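You operate a simulated robot arm through the tools that you are given. There is no shell and no other tool. Be economical: measure what you need, move in short steps, check, and stop when the job is done.

You are at the controls of a simulated robot arm. One attempt, no reset.

JOB
Uncover the tub, tip the pink pot into it and cover it again.
Fine: use the green cradle and set it upright; the empty pot goes back to its spot; leave the other pots; no spill.

It is judged by the outcome, as a careful person would: the job done as asked, and still so three seconds after it is handed in. It fails if anything else is knocked over, pushed out of place, dropped, spilled or broken. A push-on lid holds only when it is set on centred and level and pressed home; a screw cap is set on level and turned clockwise until tight.

ROBOT AND FRAMES
A 6-joint arm with a two-finger parallel gripper, fixed in place. Base frame: the origin is at the foot of the arm, x ahead of it, y to its left, z up; the work surface is at about z = 90. Lengths are in cm, angles in rad, forces in N, time in s.
With the tool pointing down near the work surface it reaches from about 14 to 84 cm from the base axis. Its first joint turns from -2.897 to 2.897 rad. Payload 3.91 kg.
Tool frame: the origin (TCP) lies between the finger pads and is the grasp point; the fingertips stand 3 cm ahead of it; z points along the fingers, y is the line along which they close. Largest opening 11 cm; finger width 2, thickness 1; the body of the gripper, 4.8 by 11.2 cm, starts 5.5 cm behind the TCP.
Orientation is that of the tool frame in the base frame, as a unit quaternion [w, x, y, z]. With the fingers straight down and closing along the base's y, the tool's x points along the base's -x, its y along +y and its z along -z.

CONTROLS
- The arm moves only by the tool step_arm. Its argument "series" is a list of rows, each a list of 7 numbers: the closure in counts, from 0 (fully open) to 255 (shut), then the shift along the tool's x, y, z in cm, then the turn, a rotation vector about the tool's x, y, z in rad. In form: [[claw, dx, dy, dz, rx, ry, rz], ...]. A call has 1 to 20 rows; each row shifts and turns the commanded pose from where the row before left it, along the tool's axes as they then stand. A row lasts 0.2 s, in which the tool goes at most 5 cm and 0.15 rad; a call with a longer step from one row to the next is refused whole, and so is a gripper value outside its range. A pose out of reach is approached as far as the arm can. The call stops where the force on the tool passes 90 N (or 10 N more than at its start, if that is more) or the arm is blocked; 0.2 s more then pass. The fingers move at their own pace (about 10.8 cm/s each) and stop on an object; they squeeze with about 31 N. The grip force told is the motor's: it shows also when the fingers shut on nothing. Time passes only in rows, and 0.2 s behind the last, so rows that do not move let the fingers close. It gives the time, the measured TCP pose, the force on the tool (base axes), the opening and the grip force at its end, in the units of the frame above (readings bear some noise), with the torque about the TCP (base axes, N m) and any sound that the robot's microphone picked up.
- Cameras (640 x 400 px; columns grow to the right, rows downward): "scene" is fixed at [40.07, 49.99, 171.98]; the picture's right is [-0.24, 0.97, 0.00], its down [0.90, 0.22, -0.38] and it looks along [-0.36, -0.09, -0.93] (base axes); focal length 229 px, centre (320, 200). "wrist" rides on the gripper at [7.7, 0.7, -11.4] in the tool frame; the picture's right is [-0.09, 1.00, 0.00], its down [-0.80, -0.07, -0.59] and it looks along [-0.59, -0.05, 0.80] (tool axes); focal length 270 px, centre (320, 200).
- capture(camera): a new picture of that camera. The clock stands still meanwhile.
- slide_trunk(by): slides the trunk up (or, below 0, down) by that many cm; the arm rides with it, the base frame stays. It gives what a move gives, with no picture.
- probe_pixels(camera, pixels): for up to 12 pixels [column, row] of the newest picture of that camera ("zoom" is the newest enlarged one), the place [x, y, z] in the base frame of the surface seen there, good to about 0.3 cm. The clock stands still meanwhile.
- close_up(camera, box): a new picture of the part [left, top, right, bottom] of that camera's present view, enlarged. The clock stands still meanwhile.
- finish_job(): hands the job in; it is judged then, once.

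Work in short steps. Measure before you move; look again where a grasp or a placing could have gone wrong, and mend it. You have 80 turns and 46 pictures in all, those below and enlarged ones among them. Open the gripper and draw the arm clear of the work before you hand the job in, unless the task says otherwise; then end with one line.

The tools are called after "Request:" as name(argument=value, ...) on one line, values as JSON. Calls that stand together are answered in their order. step_arm: Moves the arm, as the interface text tells. Its arguments: {"type":"object","properties":{"series":{"type":"array"}},"required":["series"]} The other tools are called the same way: slide_trunk (by) slides the trunk up or down; capture (camera) takes a picture; probe_pixels (camera, pixels) gives the place of the surface under pixels of a picture; close_up (camera, box) takes an enlarged picture of a part of a camera's view; finish_job () hands the job in.

At the start:

```text
clock: 0.0
position: [6.61, 35.22, 131.55]
ee_rot: [0.0, 0.0, 1.0, 0.001]
contact_force: [0.0, 0.3, 0.6]
wrist_torque: [0.06, 0.02, 0.01]
finger_gap: 11.01
grasp_force: 0.1
trunk travel left (down, up): [-47.5, 6.5]
```

scene: 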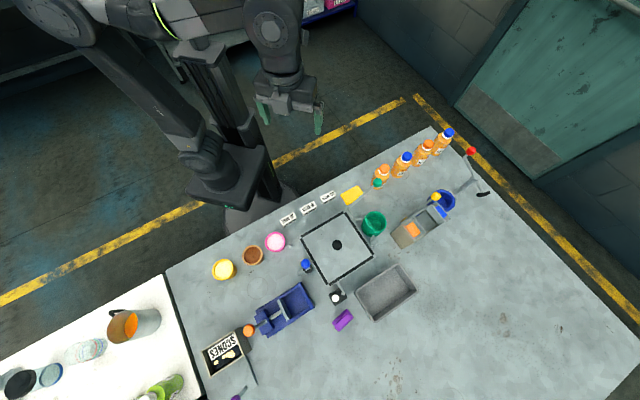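
wrist: 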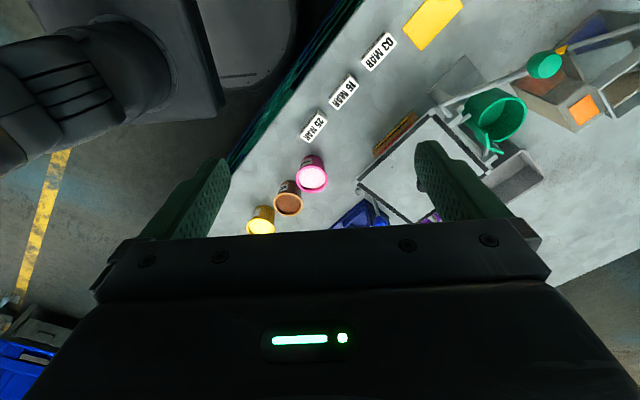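

The scene shows pots at (223,269), (253,255), (275,242), a square covered tub near (337,245), and a green object at (374,223). I'll enlarge these parts.

Request:
close_up(camera="scene", box=[200, 170, 440, 320])

Request:
close_up(camera="scene", box=[290, 190, 410, 265])

```text
2.67 times, centred on (320, 245) of scene
```

zoom: 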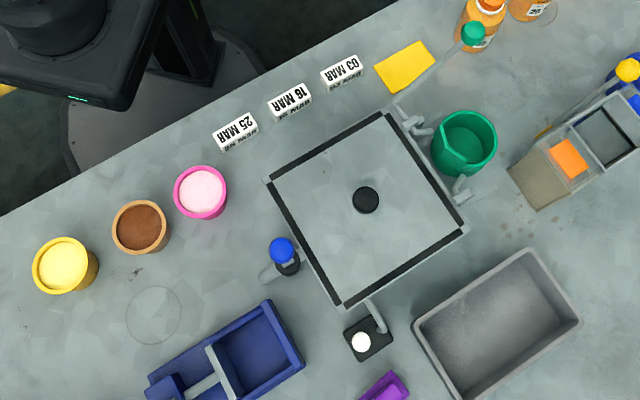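

```text
5.33 times, centred on (350, 228) of scene
```

zoom: 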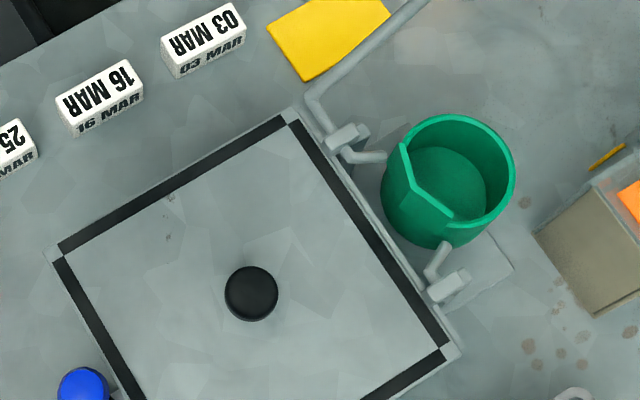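

The green cradle hangs on two pivots at the tub's side, with a crank running to a green knob; the tub lid has a black knob. I'll measure the key points.

Request:
probe_pixels(camera="zoom", pixels=[[251, 293], [150, 280], [290, 115], [60, 255], [448, 350], [460, 180], [457, 118], [512, 190], [405, 150], [435, 240], [348, 140], [448, 285]])

Request:
probe_pixels(camera="scene", pixels=[[275, 242], [275, 234], [276, 251], [266, 242], [285, 241], [377, 183], [306, 264], [335, 298], [326, 280], [365, 203], [350, 212], [385, 290]])

Request:
close_up(camera="scene", box=[340, 165, 420, 215])

Request:
close_up(camera="wrist", box=[350, 30, 600, 230])

```text
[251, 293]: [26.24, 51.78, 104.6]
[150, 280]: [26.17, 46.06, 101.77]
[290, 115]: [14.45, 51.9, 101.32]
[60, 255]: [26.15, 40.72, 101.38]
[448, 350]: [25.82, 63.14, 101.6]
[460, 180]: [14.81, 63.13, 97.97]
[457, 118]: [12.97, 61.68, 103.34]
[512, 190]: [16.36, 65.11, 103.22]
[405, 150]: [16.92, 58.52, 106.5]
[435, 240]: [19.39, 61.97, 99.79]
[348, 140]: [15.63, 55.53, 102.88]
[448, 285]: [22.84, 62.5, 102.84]
```

```text
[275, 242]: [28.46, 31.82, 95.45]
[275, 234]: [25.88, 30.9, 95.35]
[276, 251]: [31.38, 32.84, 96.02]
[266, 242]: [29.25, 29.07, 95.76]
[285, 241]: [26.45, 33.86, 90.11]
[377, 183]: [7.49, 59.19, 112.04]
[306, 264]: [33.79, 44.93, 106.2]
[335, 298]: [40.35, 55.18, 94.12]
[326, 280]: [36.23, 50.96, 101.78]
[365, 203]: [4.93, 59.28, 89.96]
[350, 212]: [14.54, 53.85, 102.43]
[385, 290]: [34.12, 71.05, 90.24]
```

```text
8.00 times, centred on (380, 190) of scene
```

zoom: 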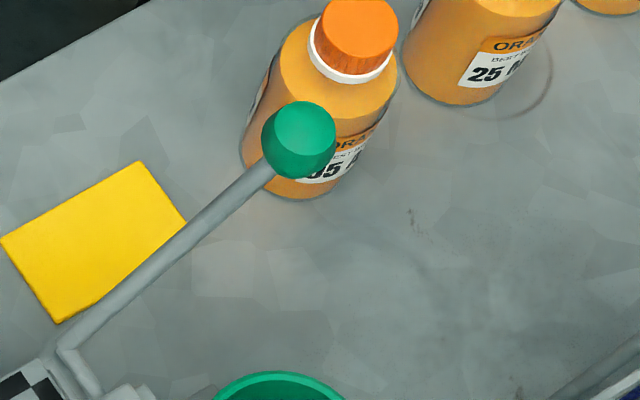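

```text
2.00 times, centred on (475, 130) of wrist
```

zoom: 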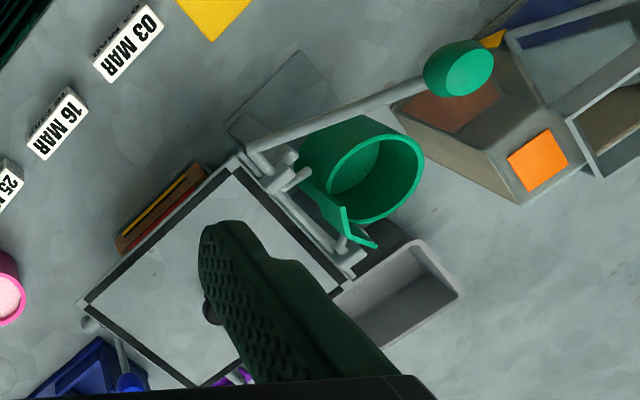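

I need a better look at the cradle, crank and the blue/white devices. I'll move the arm above and behind the tub, staying high.

Request:
step_arm(series=[[0, 2, 4, 2, 0, 0, 0], [0, 2, 4, 2, 0, 0, 0], [0, 2, 4, 2, 0, 0, 0], [0, 0, 3, 2, 0, 0, 0], [0, 0, 0, 0, 0, 0, 0]])

Request:
capture(camera="wrist")

```text
clock: 1.2
position: [0.64, 50.3, 123.61]
ee_rot: [-0.001, 0.0, 1.0, 0.001]
contact_force: [-0.2, 0.0, 1.0]
wrist_torque: [0.02, -0.02, -0.02]
finger_gap: 10.99
grasp_force: 0.0
trunk travel left (down, up): [-47.5, 6.5]
```

```text
39 pictures are left
```

wrist: 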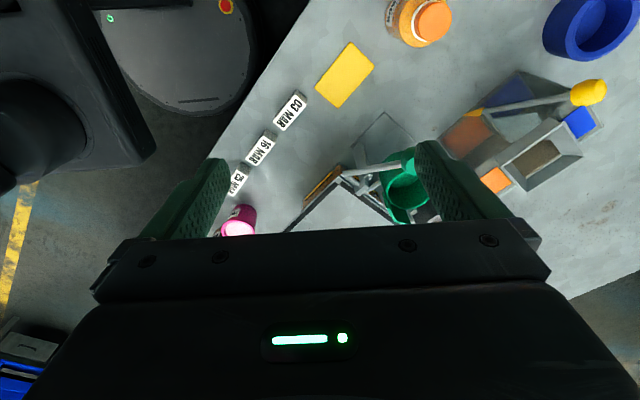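

The camera sees the strip between straight below it and the TCP, so I move +x to put the tub in the upper half of the view.

Request:
step_arm(series=[[0, -4.5, 1, 0, 0, 0, 0], [0, -4.5, 1, 0, 0, 0, 0], [0, -4.5, 1, 0, 0, 0, 0], [0, -4.5, 1, 0, 0, 0, 0], [0, -3, 1, 0, 0, 0, 0], [0, 0, 0, 0, 0, 0, 0]])

Request:
capture(camera="wrist")

```text
clock: 2.6
position: [21.54, 55.03, 123.39]
ee_rot: [0.0, 0.0, 1.0, -0.001]
contact_force: [0.5, 0.0, -0.5]
wrist_torque: [0.0, 0.01, -0.05]
finger_gap: 10.99
grasp_force: 0.1
trunk travel left (down, up): [-47.5, 6.5]
```

```text
38 pictures are left
```

wrist: 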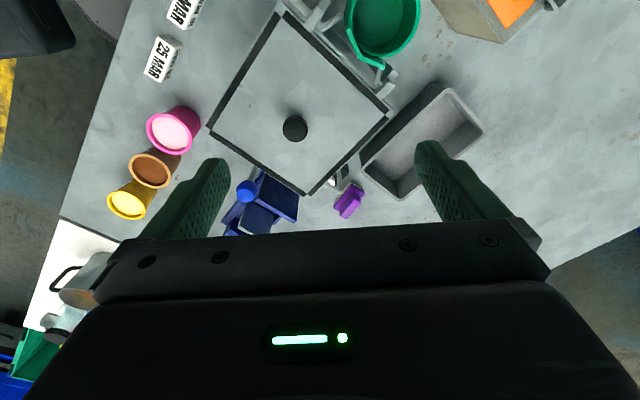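

Zooming into the pots and lid, and the blue/white/purple items near the tub's far corner.

Request:
close_up(camera="wrist", box=[215, 110, 415, 235])

Request:
close_up(camera="wrist", box=[280, 0, 440, 100])

Request:
probe_pixels(camera="wrist", pixels=[[295, 128], [230, 135], [284, 14], [211, 127], [384, 115], [308, 191], [174, 134], [147, 133], [198, 134], [174, 113], [174, 152], [210, 132]])

```text
3.20 times, centred on (315, 172) of wrist
```

zoom: 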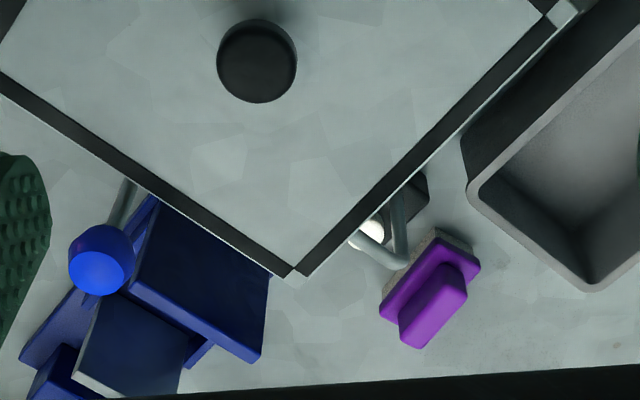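

```text
4.00 times, centred on (360, 50) of wrist
```

zoom: 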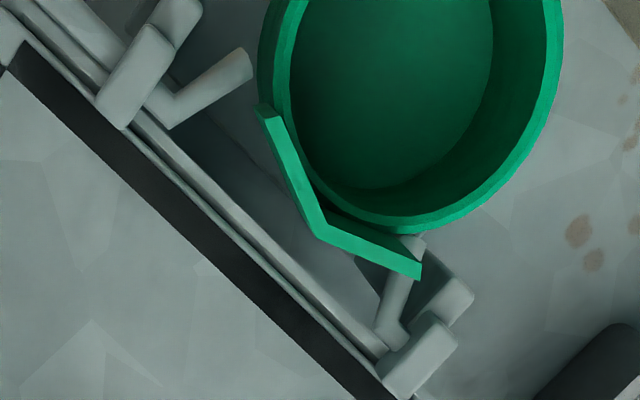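

```text
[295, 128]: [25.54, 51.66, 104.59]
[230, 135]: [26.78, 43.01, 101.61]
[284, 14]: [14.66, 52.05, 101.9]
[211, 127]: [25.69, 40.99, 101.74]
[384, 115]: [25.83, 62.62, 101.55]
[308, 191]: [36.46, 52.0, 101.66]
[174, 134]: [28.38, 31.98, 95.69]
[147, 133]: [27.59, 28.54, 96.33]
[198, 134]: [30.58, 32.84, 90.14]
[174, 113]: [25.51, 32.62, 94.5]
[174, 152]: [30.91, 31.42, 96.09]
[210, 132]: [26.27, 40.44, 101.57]
```

The cradle is a round cup with a V-shaped spout toward the tub. I'll measure its rim and pivots, and zoom on the pots.

Request:
probe_pixels(camera="zoom", pixels=[[550, 40], [520, 150], [410, 225], [285, 40], [390, 100], [320, 232], [265, 115], [415, 270], [235, 75], [135, 75], [400, 290], [430, 350]])

Request:
close_up(camera="wrist", box=[90, 80, 250, 230])

```text
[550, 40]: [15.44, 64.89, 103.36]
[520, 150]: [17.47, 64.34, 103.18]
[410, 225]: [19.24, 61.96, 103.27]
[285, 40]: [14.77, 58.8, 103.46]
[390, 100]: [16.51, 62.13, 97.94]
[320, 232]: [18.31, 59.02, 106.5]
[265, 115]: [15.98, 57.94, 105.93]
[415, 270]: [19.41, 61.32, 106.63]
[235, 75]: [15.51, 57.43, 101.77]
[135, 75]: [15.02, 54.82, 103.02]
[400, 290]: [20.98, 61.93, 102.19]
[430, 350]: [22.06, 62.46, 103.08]
```

```text
2.67 times, centred on (170, 155) of wrist
```

zoom: 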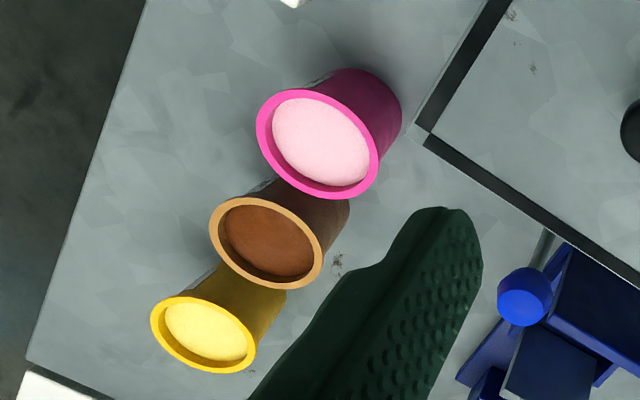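

Cup centre ≈ (16.0, 61.8), rim z 103.3, floor 98. I'll measure the pink pot's rim and look closely at the blue and white fittings on the tub from the scene camera.

Request:
probe_pixels(camera="zoom", pixels=[[263, 120], [320, 96], [370, 150], [355, 190], [310, 182], [272, 150], [320, 145], [390, 120], [350, 75], [375, 95], [285, 110], [350, 115]])

Request:
close_up(camera="scene", box=[290, 250, 370, 300])

Request:
close_up(camera="scene", box=[260, 225, 300, 255])

```text
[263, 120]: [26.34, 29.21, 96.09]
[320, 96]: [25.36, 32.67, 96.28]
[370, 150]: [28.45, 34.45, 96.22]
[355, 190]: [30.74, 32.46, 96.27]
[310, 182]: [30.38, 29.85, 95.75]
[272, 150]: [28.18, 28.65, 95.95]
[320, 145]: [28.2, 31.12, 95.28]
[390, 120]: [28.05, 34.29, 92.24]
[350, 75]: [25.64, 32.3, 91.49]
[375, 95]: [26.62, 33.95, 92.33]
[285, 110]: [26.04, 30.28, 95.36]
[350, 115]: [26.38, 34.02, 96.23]
```

```text
8.00 times, centred on (330, 275) of scene
```

zoom: 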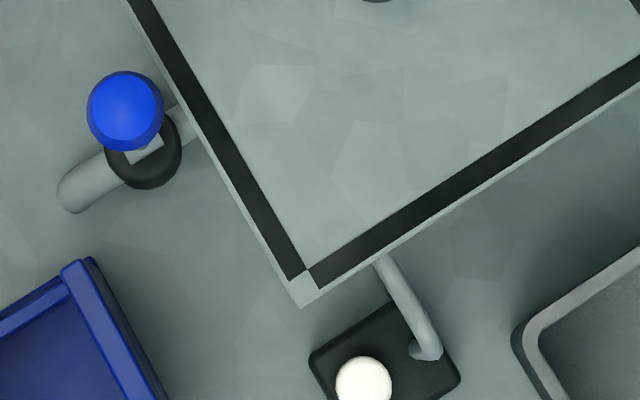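

```text
13.33 times, centred on (280, 240) of scene
```

zoom: 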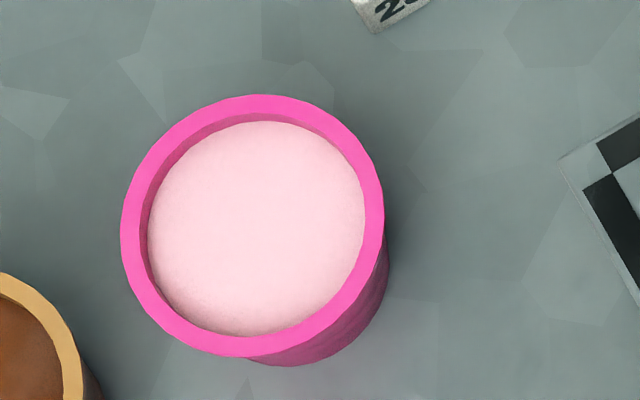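

The blue ball is a tap, which I leave alone. The pot's rim is ~3.15 cm in radius, tapering down. Next a high-magnification view of the cradle cup to find its centre and inner size.

Request:
close_up(camera="scene", box=[354, 206, 394, 231])

Request:
probe_pixels(camera="zoom", pixels=[[460, 60], [360, 30], [260, 55], [560, 130], [570, 230], [530, 300], [460, 350], [200, 160], [400, 200], [300, 250], [250, 140], [480, 200]])

```text
16.00 times, centred on (374, 218) of scene
```

zoom: 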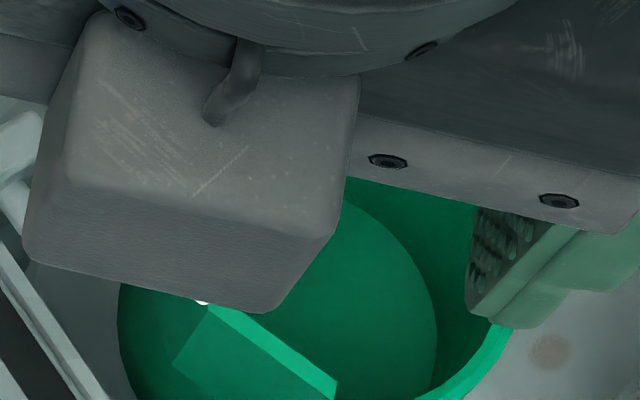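

```text
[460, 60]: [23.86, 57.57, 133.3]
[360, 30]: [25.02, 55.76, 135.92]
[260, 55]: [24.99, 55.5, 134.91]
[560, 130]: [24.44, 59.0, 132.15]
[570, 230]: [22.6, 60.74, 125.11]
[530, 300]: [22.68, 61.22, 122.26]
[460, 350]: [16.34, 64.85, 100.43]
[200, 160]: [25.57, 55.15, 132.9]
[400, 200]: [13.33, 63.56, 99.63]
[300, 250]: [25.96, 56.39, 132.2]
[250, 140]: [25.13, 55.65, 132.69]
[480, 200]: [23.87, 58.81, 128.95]
```

The arm blocks this view, so the cup waits. Using the first scene picture, I'll map where the lid can be set down and the neighbours around it.

Request:
probe_pixels(camera="scene", pixels=[[223, 280], [172, 285], [200, 390], [205, 350], [240, 330], [255, 325], [250, 300], [215, 305], [316, 302], [300, 322], [340, 330], [290, 345]])

Request:
probe_pixels(camera="scene", pixels=[[223, 269], [253, 255], [373, 213], [389, 222], [373, 236], [362, 225], [374, 207], [376, 224], [376, 321], [416, 290], [395, 237], [405, 262]])

```text
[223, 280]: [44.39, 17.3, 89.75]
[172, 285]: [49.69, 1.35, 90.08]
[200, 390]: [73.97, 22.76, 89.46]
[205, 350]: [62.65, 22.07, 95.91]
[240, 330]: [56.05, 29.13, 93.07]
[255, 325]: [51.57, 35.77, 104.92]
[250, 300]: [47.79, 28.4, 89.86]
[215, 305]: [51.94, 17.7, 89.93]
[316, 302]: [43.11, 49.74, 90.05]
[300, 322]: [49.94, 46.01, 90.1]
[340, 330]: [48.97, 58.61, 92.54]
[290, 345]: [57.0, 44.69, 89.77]
```

```text
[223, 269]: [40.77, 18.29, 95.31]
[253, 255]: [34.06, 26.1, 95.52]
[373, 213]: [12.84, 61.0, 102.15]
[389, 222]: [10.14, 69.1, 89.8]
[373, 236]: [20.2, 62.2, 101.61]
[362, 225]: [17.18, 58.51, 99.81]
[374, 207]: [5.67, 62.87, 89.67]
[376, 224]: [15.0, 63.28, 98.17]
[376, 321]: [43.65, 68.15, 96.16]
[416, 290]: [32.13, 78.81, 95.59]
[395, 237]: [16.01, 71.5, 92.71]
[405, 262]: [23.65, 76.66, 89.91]
```

A free spot for the lid is around (60.8, 48.1), clear of the dustpan, brush and sign. Now I move above the lid knob (25.75, 51.75) and descend until the fingertips are just above the lid plate.

Request:
step_arm(series=[[0, -4.2, -3.25, 0, 0, 0, 0], [0, 0, 0, 4.5, 0, 0, 0], [0, 0, 0, 4.5, 0, 0, 0], [0, 0, 0, 4.5, 0, 0, 0], [0, 0, 0, 3.0, 0, 0, 0], [0, 0, 0, 1.6, 0, 0, 0], [0, 0, 0, 0, 0, 0, 0]])

Request:
capture(camera="wrist")

```text
refused: row 1 steps farther than a row can; nothing moved
```

```text
31 pictures are left
```

wrist: 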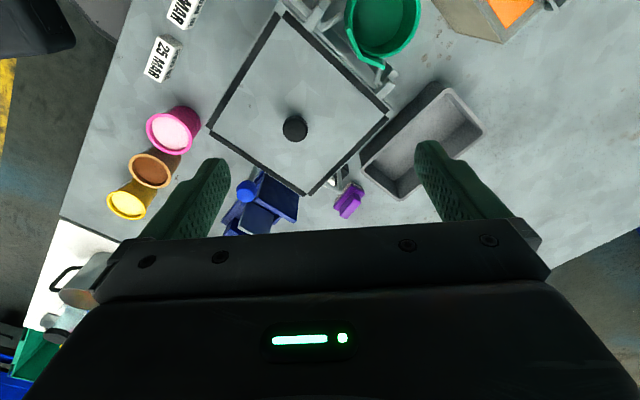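

The first row was too long (5.3 cm); I split it and otherwise do the same descent.

Request:
step_arm(series=[[0, -2.1, -1.6, 0, 0, 0, 0], [0, -2.1, -1.65, 0, 0, 0, 0], [0, 0, 0, 4.5, 0, 0, 0], [0, 0, 0, 4.5, 0, 0, 0], [0, 0, 0, 4.5, 0, 0, 0], [0, 0, 0, 3.0, 0, 0, 0], [0, 0, 0, 1.8, 0, 0, 0], [0, 0, 0, 0, 0, 0, 0]])

Request:
capture(camera="wrist")

```text
clock: 4.4
position: [25.76, 51.98, 105.28]
ee_rot: [0.0, 0.0, 1.0, 0.0]
contact_force: [-0.7, 0.5, -0.1]
wrist_torque: [-0.02, -0.02, 0.0]
finger_gap: 11.02
grasp_force: 0.0
trunk travel left (down, up): [-47.5, 6.5]
```

```text
30 pictures are left
```

wrist: 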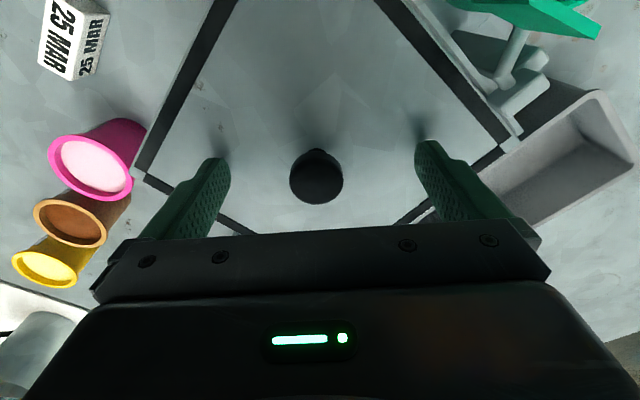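

The knob (317,180) is centred between the fingers. I lower 0.3 cm, close, and let the fingers settle.

Request:
step_arm(series=[[0, 0, 0, 0.3, 0, 0, 0], [255, 0, 0, 0, 0, 0, 0], [255, 0, 0, 0, 0, 0, 0], [255, 0, 0, 0, 0, 0, 0], [255, 0, 0, 0, 0, 0, 0]])

```text
clock: 5.6
position: [25.81, 52.02, 105.01]
ee_rot: [-0.001, 0.0, 1.0, 0.0]
contact_force: [1.0, -0.3, 0.4]
wrist_torque: [0.03, 0.1, -0.02]
finger_gap: 2.86
grasp_force: 31.1
trunk travel left (down, up): [-47.5, 6.5]
```

Knob gripped (2.86 cm, 31 N). I pull straight up in small steps.

Request:
step_arm(series=[[255, 0, 0, -0.3, 0, 0, 0], [255, 0, 0, -0.5, 0, 0, 0], [255, 0, 0, -0.7, 0, 0, 0], [255, 0, 0, -1, 0, 0, 0], [255, 0, 0, -1, 0, 0, 0], [255, 0, 0, 0, 0, 0, 0]])

Request:
capture(camera="scene")

```text
clock: 7.0
position: [25.79, 51.95, 108.56]
ee_rot: [0.0, 0.0, 1.0, -0.001]
contact_force: [-0.3, -1.1, -0.2]
wrist_torque: [-0.03, 0.0, 0.0]
finger_gap: 2.9
grasp_force: 31.2
trunk travel left (down, up): [-47.5, 6.5]
```

```text
29 pictures are left
```

scene: 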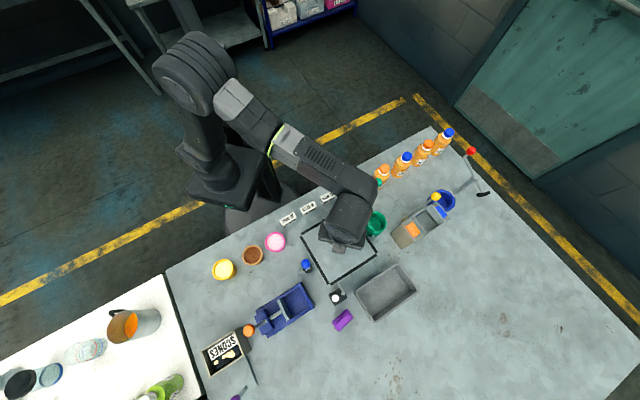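

No weight shows in the reading; check whether the lid came along.

Request:
step_arm(series=[[255, 0, 0, -3, 0, 0, 0], [255, 0, 0, -3, 0, 0, 0], [255, 0, 0, 0, 0, 0, 0]])

Request:
capture(camera="wrist")

```text
clock: 7.8
position: [26.01, 52.15, 114.61]
ee_rot: [0.0, 0.001, 1.0, 0.0]
contact_force: [-0.7, 0.1, -2.0]
wrist_torque: [-0.01, 0.0, -0.01]
finger_gap: 2.91
grasp_force: 31.3
trunk travel left (down, up): [-47.5, 6.5]
```

```text
28 pictures are left
```

wrist: 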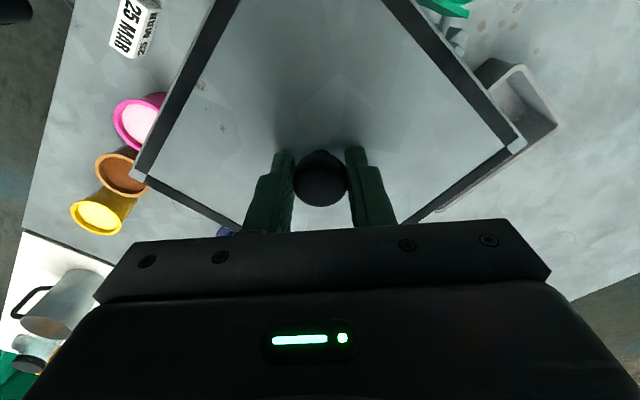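

The lid is up and level. I raise to z≈118 and carry it to (60.8, 48.1).

Request:
step_arm(series=[[255, 0, 0, -3.5, 0, 0, 0], [255, -4, -0.45, 0, 0, 0, 0], [255, -4, -0.45, 0, 0, 0, 0], [255, -4, -0.45, 0, 0, 0, 0], [255, -4, -0.45, 0, 0, 0, 0], [255, -4, -0.45, 0, 0, 0, 0], [255, -4, -0.45, 0, 0, 0, 0], [255, -4, -0.45, 0, 0, 0, 0], [255, -4, -0.45, 0, 0, 0, 0], [255, -2.8, -0.4, 0, 0, 0, 0], [255, 0, 0, 0, 0, 0, 0], [255, 0, 0, 0, 0, 0, 0]])

Request:
capture(camera="scene")

```text
clock: 10.4
position: [59.59, 48.08, 117.9]
ee_rot: [0.0, 0.0, 1.0, -0.001]
contact_force: [0.4, 0.7, -2.0]
wrist_torque: [0.01, -0.01, 0.03]
finger_gap: 2.89
grasp_force: 31.4
out of reach, approached as far as the arm can: row 10
trunk travel left (down, up): [-47.5, 6.5]
```

```text
27 pictures are left
```

scene: 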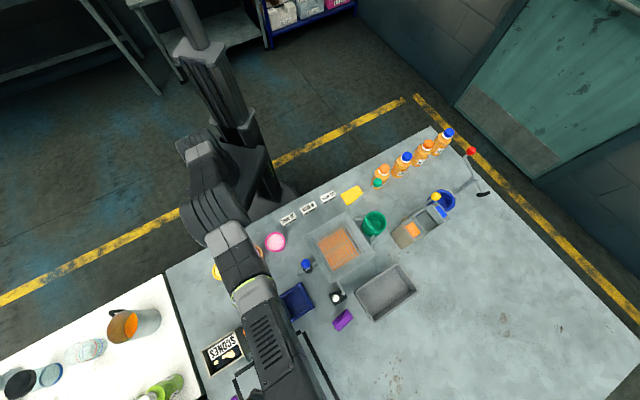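

Reach clipped slightly at this height (59.6, 48.1). I lower part way and check clearance around the lid.

Request:
step_arm(series=[[255, 0, 0, 4, 0, 0, 0], [255, 0, 0, 4, 0, 0, 0], [255, 0, 0, 2, 0, 0, 0], [255, 0, 0, 0, 0, 0, 0]])

Request:
close_up(camera="scene", box=[220, 270, 380, 400])

Request:
capture(camera="wrist")

```text
clock: 11.4
position: [59.76, 48.16, 108.02]
ee_rot: [0.0, 0.0, 1.0, -0.001]
contact_force: [0.2, -0.1, -2.7]
wrist_torque: [-0.02, -0.01, -0.01]
finger_gap: 2.88
grasp_force: 30.5
trunk travel left (down, up): [-47.5, 6.5]
```

```text
3.08 times, centred on (300, 335) of scene
```

zoom: 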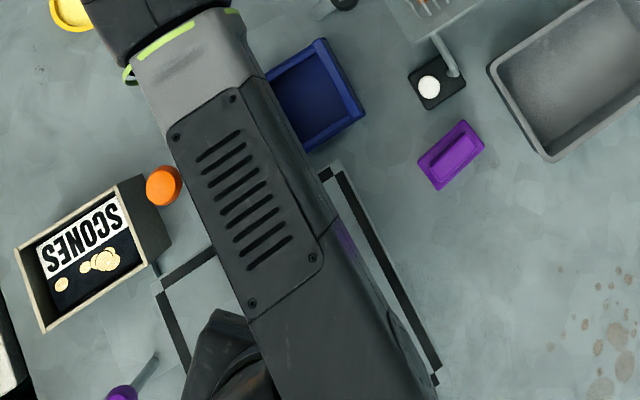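

```text
25 pictures are left
```

wrist: 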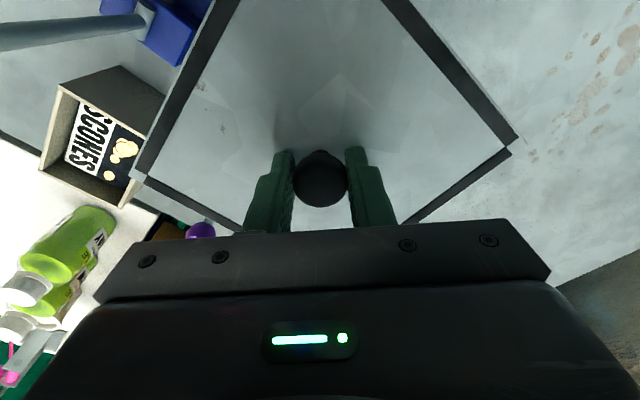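

Clearances are good (lid spans u 68.6–84, v 0.4–16). I lower toward the table, slowly at the end.

Request:
step_arm(series=[[255, 0, 0, 4, 0, 0, 0], [255, 0, 0, 4, 0, 0, 0], [255, 0, 0, 1.5, 0, 0, 0], [255, 0, 0, 1, 0, 0, 0], [255, 0, 0, 0.5, 0, 0, 0], [255, 0, 0, 0.5, 0, 0, 0], [255, 0, 0, 0, 0, 0, 0]])

```text
clock: 13.0
position: [59.66, 48.17, 96.43]
ee_rot: [0.0, 0.0, 1.0, 0.0]
contact_force: [0.8, 0.4, -2.5]
wrist_torque: [0.02, 0.0, -0.01]
finger_gap: 2.88
grasp_force: 31.6
trunk travel left (down, up): [-47.5, 6.5]
```

Not yet in contact (only the ~2.5 N weight). I continue in 0.3 cm steps.

Request:
step_arm(series=[[255, 0, 0, 0.3, 0, 0, 0], [255, 0, 0, 0.3, 0, 0, 0], [255, 0, 0, 0.3, 0, 0, 0], [255, 0, 0, 0.3, 0, 0, 0], [255, 0, 0, 0, 0, 0, 0]])

```text
clock: 14.2
position: [59.63, 48.03, 95.29]
ee_rot: [0.0, 0.0, 1.0, 0.001]
contact_force: [-0.1, -0.5, -1.9]
wrist_torque: [0.01, 0.01, 0.01]
finger_gap: 2.86
grasp_force: 31.8
trunk travel left (down, up): [-47.5, 6.5]
```

Request:
step_arm(series=[[255, 0, 0, 0.2, 0, 0, 0], [255, 0, 0, 0.2, 0, 0, 0], [255, 0, 0, 0.2, 0, 0, 0], [255, 0, 0, 0, 0, 0, 0]])

Request:
close_up(camera="wrist", box=[80, 100, 560, 260])

```text
clock: 15.2
position: [59.77, 48.08, 94.67]
ee_rot: [0.0, 0.0, 1.0, 0.0]
contact_force: [-0.7, -0.2, -2.2]
wrist_torque: [-0.01, -0.03, 0.0]
finger_gap: 2.88
grasp_force: 31.3
trunk travel left (down, up): [-47.5, 6.5]
```

```text
1.33 times, centred on (320, 180) of wrist
```

zoom: 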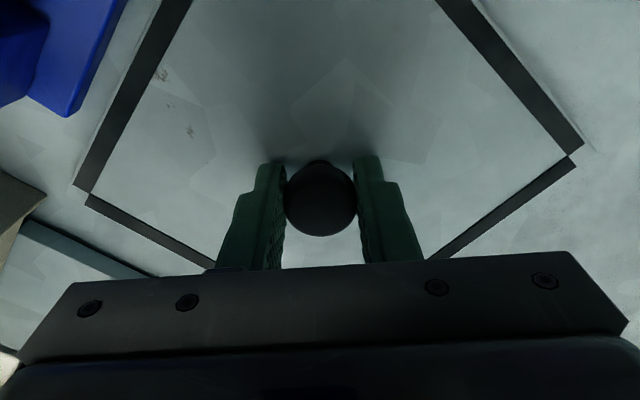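

Almost down. I go on in 0.15 cm steps until contact shows.

Request:
step_arm(series=[[255, 0, 0, 0.15, 0, 0, 0], [255, 0, 0, 0.15, 0, 0, 0], [255, 0, 0, 0.15, 0, 0, 0], [255, 0, 0, 0.15, 0, 0, 0], [255, 0, 0, 0, 0, 0, 0]])

```text
clock: 16.4
position: [59.68, 48.23, 94.04]
ee_rot: [0.0, 0.0, 1.0, 0.0]
contact_force: [-1.0, 0.3, -2.3]
wrist_torque: [0.03, 0.02, 0.01]
finger_gap: 2.9
grasp_force: 31.0
trunk travel left (down, up): [-47.5, 6.5]
```

Request:
step_arm(series=[[255, 0, 0, 0.1, 0, 0, 0], [255, 0, 0, 0.1, 0, 0, 0], [255, 0, 0, 0.1, 0, 0, 0], [255, 0, 0, 0, 0, 0, 0]])

```text
clock: 17.4
position: [59.71, 48.12, 93.81]
ee_rot: [0.0, 0.0, 1.0, 0.0]
contact_force: [-0.4, -0.1, -3.2]
wrist_torque: [0.0, -0.02, 0.03]
finger_gap: 2.89
grasp_force: 30.6
trunk travel left (down, up): [-47.5, 6.5]
```

Request:
step_arm(series=[[255, 0, 0, 0.1, 0, 0, 0], [255, 0, 0, 0.1, 0, 0, 0], [255, 0, 0, 0.1, 0, 0, 0], [255, 0, 0, 0, 0, 0, 0]])

```text
clock: 18.4
position: [59.78, 48.11, 93.74]
ee_rot: [0.002, 0.001, 1.0, 0.002]
contact_force: [4.2, 2.0, 19.7]
wrist_torque: [0.05, 0.25, -0.01]
finger_gap: 2.89
grasp_force: 31.0
trunk travel left (down, up): [-47.5, 6.5]
```

Contact at TCP z ≈ 93.75. I take back the over-press, open gently and rise.

Request:
step_arm(series=[[255, 0, 0, -0.2, 0, 0, 0], [180, 0, 0, 0, 0, 0, 0], [120, 0, 0, 0, 0, 0, 0], [60, 0, 0, 0, 0, 0, 0], [60, 0, 0, -2, 0, 0, 0], [60, 0, 0, -4, 0, 0, 0], [60, 0, 0, -4.5, 0, 0, 0], [60, 0, 0, -4.5, 0, 0, 0], [0, 0, 0, -4.5, 0, 0, 0], [0, 0, 0, -4.5, 0, 0, 0], [0, 0, 0, 0, 0, 0, 0]])

Request:
capture(camera="wrist")

```text
clock: 20.8
position: [59.67, 48.16, 117.79]
ee_rot: [0.0, 0.0, 1.0, 0.0]
contact_force: [-0.2, -0.5, 0.6]
wrist_torque: [0.0, -0.01, 0.0]
finger_gap: 11.0
grasp_force: 0.1
trunk travel left (down, up): [-47.5, 6.5]
```

```text
23 pictures are left
```

wrist: 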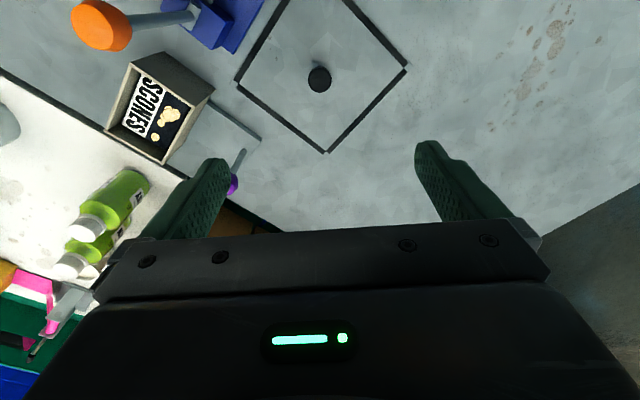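

The lid lies flat on the table, and the tub is open. Now I go high to above the pink pot (28.05, 31.55) and yaw 45° so the fingers close along the cradle's axis direction.

Request:
step_arm(series=[[60, 3.95, -2.08, 0, 0, 0, 0], [60, 3.95, -2.08, 0, 0, 0, 0], [60, 3.95, -2.08, 0, 0, 0, 0], [60, 3.95, -2.08, 0, 0, 0, 0], [60, 3.95, -2.08, 0, 0, 0, 0], [60, 3.95, -2.08, 0, 0, 0, 0], [60, 3.95, -2.08, 0, 0, 0, 0], [60, 3.95, -2.08, 0, 0, 0, 0], [60, 0, 0, 0, 0, 0, 0.1309], [60, 0, 0, 0, 0, 0, 0.1309], [60, 0, 0, 0, 0, 0, 0.1309], [60, 0, 0, 0, 0, 0, 0.1309], [60, 0, 0, 0, 0, 0, 0.1309], [60, 0, 0, 0, 0, 0, 0.1309], [60, 0, 0, 0, 0, 0, 0]])

Request:
capture(camera="scene")

Request:
close_up(camera="scene", box=[354, 206, 394, 231])

Request:
probe_pixels(camera="zoom", pixels=[[330, 60], [440, 110], [480, 200], [440, 280], [340, 320], [230, 130], [250, 220], [300, 270], [360, 200], [420, 140], [200, 200], [150, 100]])

```text
clock: 24.0
position: [28.21, 31.49, 117.6]
ee_rot: [0.0, 0.383, 0.924, 0.0]
contact_force: [-0.2, 0.7, 1.0]
wrist_torque: [0.0, -0.01, 0.03]
finger_gap: 8.42
grasp_force: 0.1
trunk travel left (down, up): [-47.5, 6.5]
```

```text
22 pictures are left
```

scene: 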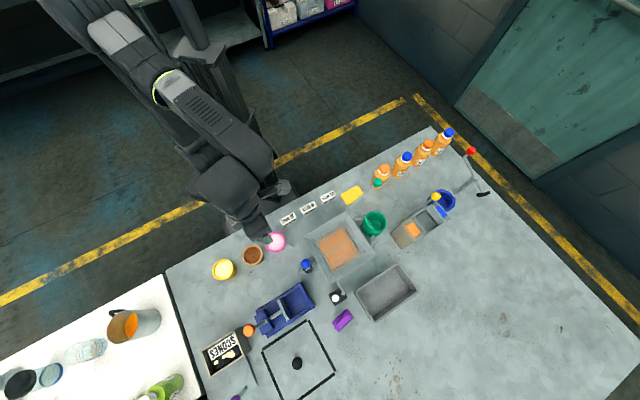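

```text
16.00 times, centred on (374, 218) of scene
```

zoom: 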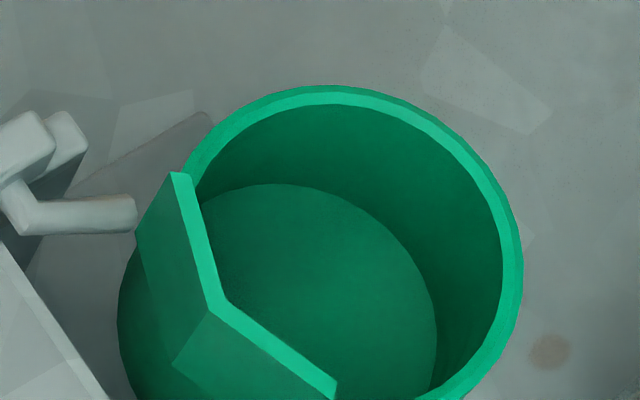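

```text
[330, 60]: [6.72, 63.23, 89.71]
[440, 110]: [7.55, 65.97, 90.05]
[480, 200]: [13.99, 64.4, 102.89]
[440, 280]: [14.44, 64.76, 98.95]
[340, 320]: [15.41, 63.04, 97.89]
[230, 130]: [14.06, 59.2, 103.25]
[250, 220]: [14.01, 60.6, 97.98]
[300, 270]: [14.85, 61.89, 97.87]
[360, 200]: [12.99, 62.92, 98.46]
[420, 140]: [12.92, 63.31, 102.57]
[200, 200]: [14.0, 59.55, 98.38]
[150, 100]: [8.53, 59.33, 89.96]
```

The cup is unobstructed; I probe its rim band precisely to get the centre and radius.

Request:
probe_pixels(camera="zoom", pixels=[[300, 97], [380, 100], [450, 140], [495, 190], [512, 250], [505, 310], [470, 370], [200, 160], [250, 112], [475, 165], [182, 180], [335, 385]])

Request:
close_up(camera="wrist", box=[120, 20, 520, 240])

```text
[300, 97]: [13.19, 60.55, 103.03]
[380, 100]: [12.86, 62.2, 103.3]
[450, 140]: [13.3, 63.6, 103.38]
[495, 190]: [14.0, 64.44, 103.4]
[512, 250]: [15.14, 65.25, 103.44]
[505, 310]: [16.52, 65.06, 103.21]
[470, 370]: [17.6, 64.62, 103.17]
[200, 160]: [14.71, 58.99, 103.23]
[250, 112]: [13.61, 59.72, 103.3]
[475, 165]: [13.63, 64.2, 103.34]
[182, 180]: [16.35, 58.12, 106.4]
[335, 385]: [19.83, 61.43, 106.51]
```

```text
1.60 times, centred on (320, 130) of wrist
```

zoom: 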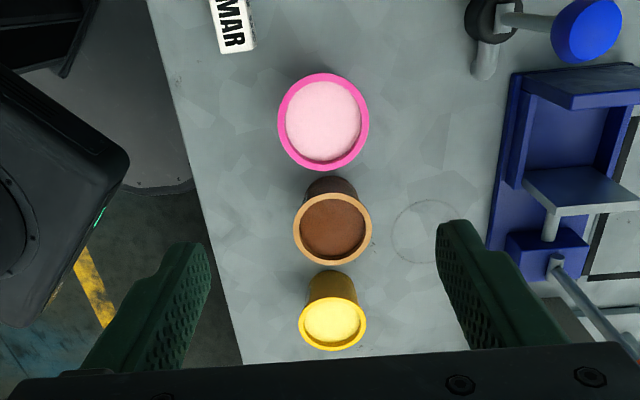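

Cup centre ≈ (16.05, 61.95), rim z 103.3. I align over the pink pot and descend so the tips overlap its rim by about 0.75 cm.

Request:
step_arm(series=[[60, 0.15, -0.07, 4, 0, 0, 0], [60, 0, 0, 4.5, 0, 0, 0], [60, 0, 0, 4.5, 0, 0, 0], [60, 0, 0, 3, 0, 0, 0], [60, 0, 0, 0, 0, 0, 0]])

Request:
capture(camera="wrist")

```text
clock: 25.2
position: [27.79, 31.57, 101.51]
ee_rot: [0.0, 0.382, 0.924, -0.001]
contact_force: [-0.5, -0.1, 0.2]
wrist_torque: [-0.06, 0.01, 0.01]
finger_gap: 8.42
grasp_force: 0.0
trunk travel left (down, up): [-47.5, 6.5]
```

```text
19 pictures are left
```

wrist: 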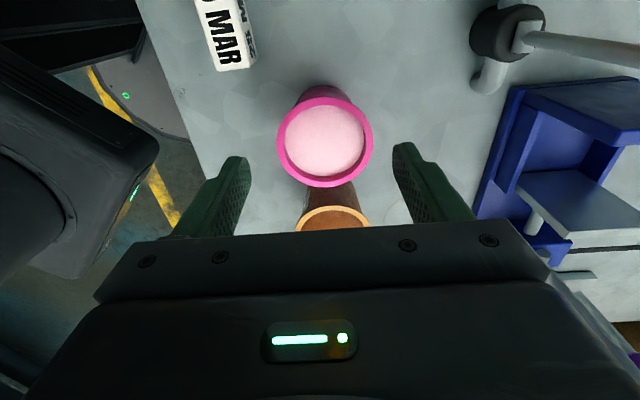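

The rim centre (325,141) is within ~0.3 cm of the grasp line. I nudge sideways 0.2, go down 3.1 and close.

Request:
step_arm(series=[[60, 0.05, 0.2, 2, 0, 0, 0], [60, 0, 0, 1.1, 0, 0, 0], [60, 0, 0, 0, 0, 0, 0], [80, 0, 0, 0, 0, 0, 0], [95, 0, 0, 0, 0, 0, 0], [255, 0, 0, 0, 0, 0, 0], [255, 0, 0, 0, 0, 0, 0], [255, 0, 0, 0, 0, 0, 0]])

```text
clock: 27.0
position: [28.07, 31.9, 98.62]
ee_rot: [0.0, 0.383, 0.924, 0.0]
contact_force: [0.2, 0.4, -0.2]
wrist_torque: [0.02, 0.0, -0.03]
finger_gap: 6.4
grasp_force: 31.1
trunk travel left (down, up): [-47.5, 6.5]
```

Pot gripped (6.4 cm wide). I lift slowly and look.

Request:
step_arm(series=[[255, 0, 0, -0.5, 0, 0, 0], [255, 0, 0, -1, 0, 0, 0], [255, 0, 0, -1.5, 0, 0, 0], [255, 0, 0, -2, 0, 0, 0], [255, 0, 0, 0, 0, 0, 0]])

Request:
close_up(camera="wrist", box=[160, 60, 480, 240])

```text
clock: 28.2
position: [28.25, 31.6, 103.59]
ee_rot: [0.0, 0.382, 0.924, 0.0]
contact_force: [-0.1, -0.1, -1.8]
wrist_torque: [-0.02, 0.02, 0.02]
finger_gap: 6.4
grasp_force: 31.2
trunk travel left (down, up): [-47.5, 6.5]
```

```text
2.00 times, centred on (320, 150) of wrist
```

zoom: 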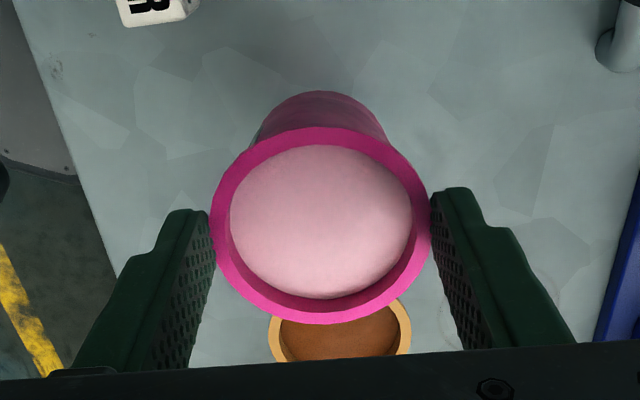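

Pot hangs level. I lift to z≈119 and carry it smoothly over the cradle (16.05, 61.95).

Request:
step_arm(series=[[255, 0, 0, -1.5, 0, 0, 0], [255, 0, 0, -3, 0, 0, 0], [255, 0, 0, -4, 0, 0, 0], [255, 0, 0, -4, 0, 0, 0], [255, 0, 0, -2, 0, 0, 0], [255, 0, 0, -1, 0, 0, 0], [255, 1, 0.43, 0, 0, 0, 0], [255, 2, 0.85, 0, 0, 0, 0], [255, 3, 1.28, 0, 0, 0, 0], [255, 3.5, 1.5, 0, 0, 0, 0], [255, 3.5, 1.5, 0, 0, 0, 0], [255, 3.5, 1.5, 0, 0, 0, 0], [255, 3.5, 1.5, 0, 0, 0, 0], [255, 3.5, 1.5, 0, 0, 0, 0], [255, 3, 1.28, 0, 0, 0, 0], [255, 2, 0.85, 0, 0, 0, 0], [255, 1, 0.43, 0, 0, 0, 0], [255, 0.5, 0.2, 0, 0, 0, 0], [255, 0, 0, 0, 0, 0, 0]])

Request:
capture(camera="wrist")

```text
clock: 32.2
position: [15.97, 62.05, 119.12]
ee_rot: [0.0, 0.383, 0.924, 0.001]
contact_force: [-0.9, -0.8, -1.3]
wrist_torque: [0.02, 0.0, -0.01]
finger_gap: 6.36
grasp_force: 31.3
trunk travel left (down, up): [-47.5, 6.5]
```

```text
17 pictures are left
```

wrist: 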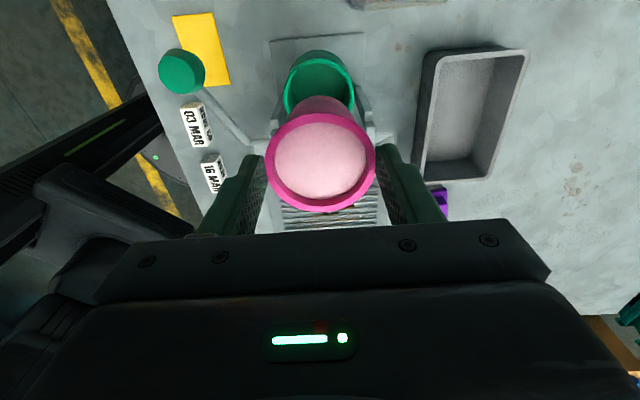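

Pot is over the cup. I lower until its base is about at the cup's rim and check alignment.

Request:
step_arm(series=[[255, 0, 0, 2, 0, 0, 0], [255, 0, 0, 2.5, 0, 0, 0], [255, 0, 0, 2, 0, 0, 0], [255, 0, 0, 0.5, 0, 0, 0], [255, 0, 0, 0, 0, 0, 0]])

Request:
close_up(camera="scene", box=[346, 196, 410, 236])

Request:
close_up(camera="wrist", box=[180, 40, 460, 240])

```text
clock: 33.4
position: [15.85, 61.78, 111.87]
ee_rot: [0.0, 0.383, 0.924, 0.0]
contact_force: [0.2, 0.3, -1.6]
wrist_torque: [0.01, -0.01, 0.0]
finger_gap: 6.39
grasp_force: 30.5
trunk travel left (down, up): [-47.5, 6.5]
```

```text
10.00 times, centred on (378, 216) of scene
```

zoom: 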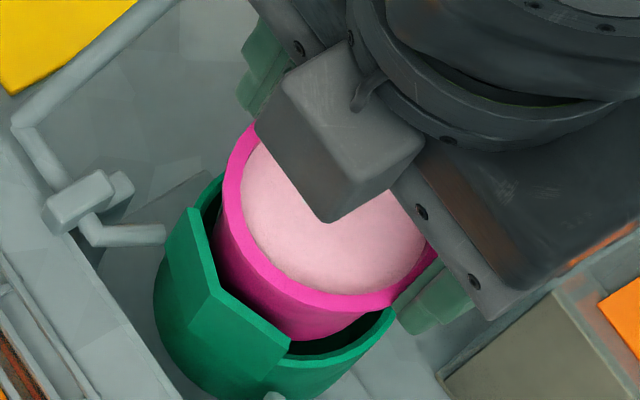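

```text
2.00 times, centred on (320, 140) of wrist
```

zoom: 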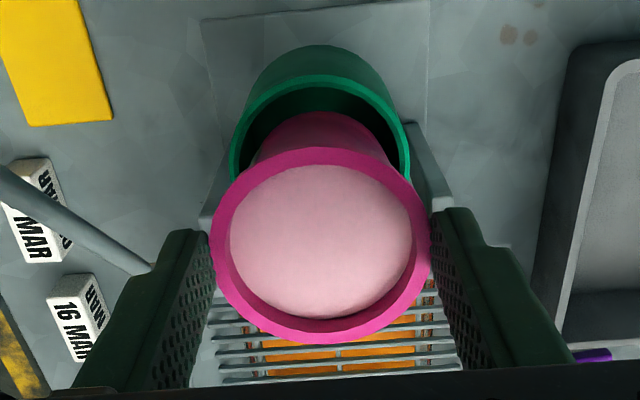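

Alignment is good to ~0.2 cm; I nudge slightly outward and lower into the cup gently.

Request:
step_arm(series=[[255, 0.15, 0.05, 1, 0, 0, 0], [255, 0, 0, 1, 0, 0, 0], [255, 0, 0, 0.8, 0, 0, 0], [255, 0, 0, 0.6, 0, 0, 0], [255, 0, 0, 0, 0, 0, 0]])

```text
clock: 34.6
position: [15.79, 62.05, 108.62]
ee_rot: [0.0, 0.383, 0.924, 0.0]
contact_force: [-1.0, 0.2, -1.5]
wrist_torque: [0.0, -0.01, 0.02]
finger_gap: 6.38
grasp_force: 31.1
trunk travel left (down, up): [-47.5, 6.5]
```

No contact yet; on down in smaller steps to z≈107.

Request:
step_arm(series=[[255, 0, 0, 0.5, 0, 0, 0], [255, 0, 0, 0.4, 0, 0, 0], [255, 0, 0, 0.3, 0, 0, 0], [255, 0, 0, 0.2, 0, 0, 0], [255, 0, 0, 0.2, 0, 0, 0], [255, 0, 0, 0, 0, 0, 0]])

Request:
close_up(camera="scene", box=[346, 196, 410, 236])

```text
clock: 36.0
position: [15.72, 62.12, 107.04]
ee_rot: [0.0, 0.382, 0.924, -0.001]
contact_force: [0.4, -0.3, -1.5]
wrist_torque: [-0.01, -0.02, 0.02]
finger_gap: 6.38
grasp_force: 31.0
trunk travel left (down, up): [-47.5, 6.5]
```

```text
10.00 times, centred on (378, 216) of scene
```

zoom: 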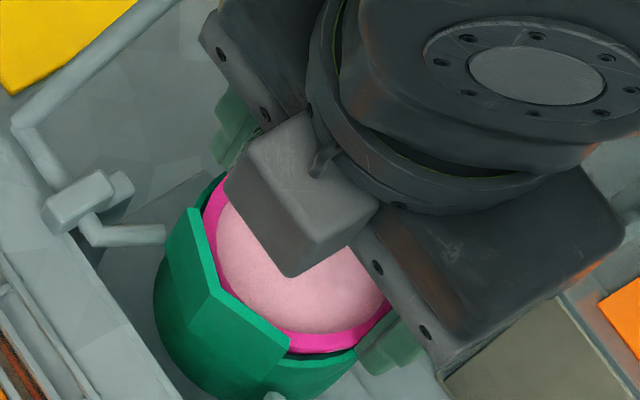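

Request:
step_arm(series=[[255, 0, 0, 0.15, 0, 0, 0], [255, 0, 0, 0.15, 0, 0, 0], [255, 0, 0, 0.15, 0, 0, 0], [255, 0, 0, 0.15, 0, 0, 0], [255, 0, 0, 0, 0, 0, 0]])

```text
clock: 37.2
position: [15.85, 62.19, 106.72]
ee_rot: [0.0, 0.383, 0.924, 0.001]
contact_force: [-0.7, 1.0, 8.9]
wrist_torque: [0.09, 0.3, -0.03]
finger_gap: 6.35
grasp_force: 31.1
trunk travel left (down, up): [-47.5, 6.5]
```

Contact at z 106.7 (pot seated on the floor, as predicted). I ease off, open gently and rise.

Request:
step_arm(series=[[255, 0, 0, -0.1, 0, 0, 0], [100, 0, 0, 0, 0, 0, 0], [90, 0, 0, 0, 0, 0, 0], [70, 0, 0, 0, 0, 0, 0], [60, 0, 0, 0, 0, 0, 0], [60, 0, 0, -1, 0, 0, 0], [60, 0, 0, -3, 0, 0, 0], [60, 0, 0, -4.5, 0, 0, 0], [60, 0, 0, -4.5, 0, 0, 0], [60, 0, 0, 0, 0, 0, 0]])

Request:
capture(camera="wrist")

```text
clock: 39.4
position: [15.76, 61.94, 119.68]
ee_rot: [0.0, 0.383, 0.924, 0.0]
contact_force: [0.6, 0.5, -0.8]
wrist_torque: [0.02, 0.01, 0.01]
finger_gap: 8.43
grasp_force: 0.0
trunk travel left (down, up): [-47.5, 6.5]
```

```text
13 pictures are left
```

wrist: 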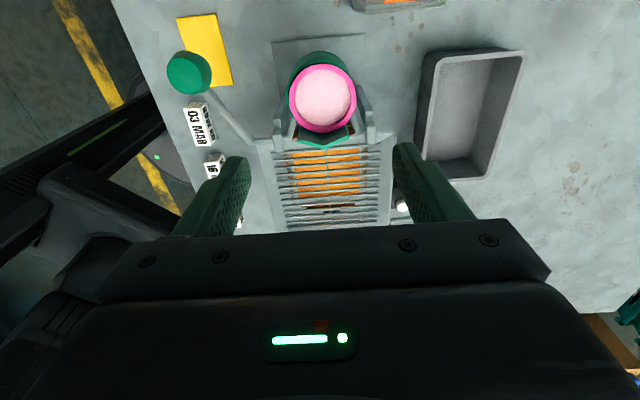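

Pot is seated in the cradle with full contents. I measure the green crank knob, rod and pivots for the tipping arc.

Request:
probe_pixels(camera="wrist", pixels=[[188, 72], [175, 72], [203, 76], [188, 58], [190, 88], [225, 110], [245, 131], [262, 142], [278, 128], [369, 125], [323, 97], [323, 70]])

Request:
close_up(camera="wrist", box=[160, 30, 400, 180])

```text
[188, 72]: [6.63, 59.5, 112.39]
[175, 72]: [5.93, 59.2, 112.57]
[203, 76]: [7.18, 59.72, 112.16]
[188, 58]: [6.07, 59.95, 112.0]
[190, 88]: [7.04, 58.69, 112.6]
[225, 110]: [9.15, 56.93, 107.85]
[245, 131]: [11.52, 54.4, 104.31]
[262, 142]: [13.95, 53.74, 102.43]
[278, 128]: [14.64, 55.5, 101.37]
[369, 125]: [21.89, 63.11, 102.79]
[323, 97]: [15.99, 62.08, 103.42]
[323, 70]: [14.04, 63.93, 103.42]
```

```text
2.67 times, centred on (280, 105) of wrist
```

zoom: 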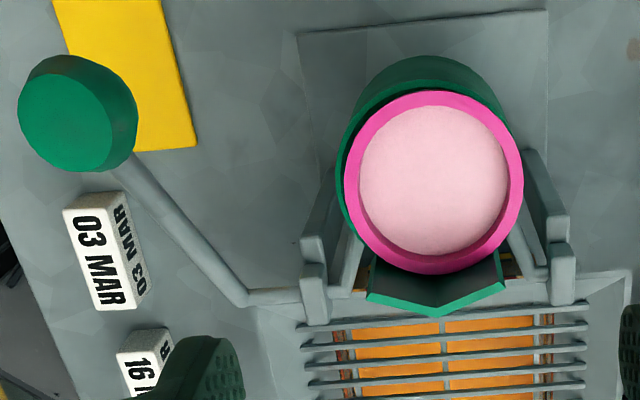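

Knob ≈ 3 cm wide, centred near u=46.7, n=36.8, z≈111.5; pivot axis near n=28.5, z=102. I keep this yaw, move above the knob and lower the open fingers on both sides of it.

Request:
step_arm(series=[[60, 1.4, -2.8, 0, 0, 0, 0], [60, 1.4, -2.8, 0, 0, 0, 0], [60, 1.4, -2.7, 0, 0, 0, 0], [60, 0, 0, 0, 0, 0, 0], [60, 0, 0, 3, 0, 0, 0], [60, 0, 0, 3, 0, 0, 0], [60, 0, 0, 1.2, 0, 0, 0], [60, 0, 0, 0, 0, 0, 0]])

Request:
capture(camera="wrist")

```text
clock: 41.2
position: [7.09, 59.12, 112.51]
ee_rot: [0.0, 0.383, 0.924, 0.001]
contact_force: [0.6, 0.9, 0.3]
wrist_torque: [0.0, 0.01, -0.01]
finger_gap: 8.43
grasp_force: 0.0
trunk travel left (down, up): [-47.5, 6.5]
```

```text
11 pictures are left
```

wrist: 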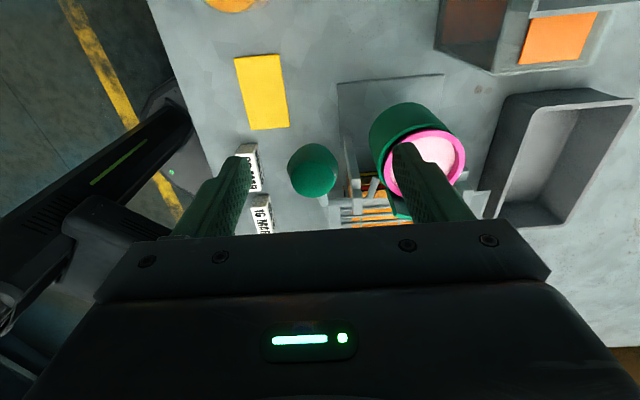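

The knob (313,170) is between the fingers, 0.3 cm to the left; I shift and close on it.

Request:
step_arm(series=[[60, 0, -0.3, 0, 0, 0, 0], [150, 0, 0, 0, 0, 0, 0], [255, 0, 0, 0, 0, 0, 0], [255, 0, 0, 0, 0, 0, 0], [255, 0, 0, 0, 0, 0, 0]])

```text
clock: 42.4
position: [6.83, 58.95, 112.44]
ee_rot: [0.001, 0.383, 0.924, 0.0]
contact_force: [-1.6, -2.5, -1.4]
wrist_torque: [0.11, 0.18, -0.02]
finger_gap: 2.7
grasp_force: 45.1
trunk travel left (down, up): [-47.5, 6.5]
```

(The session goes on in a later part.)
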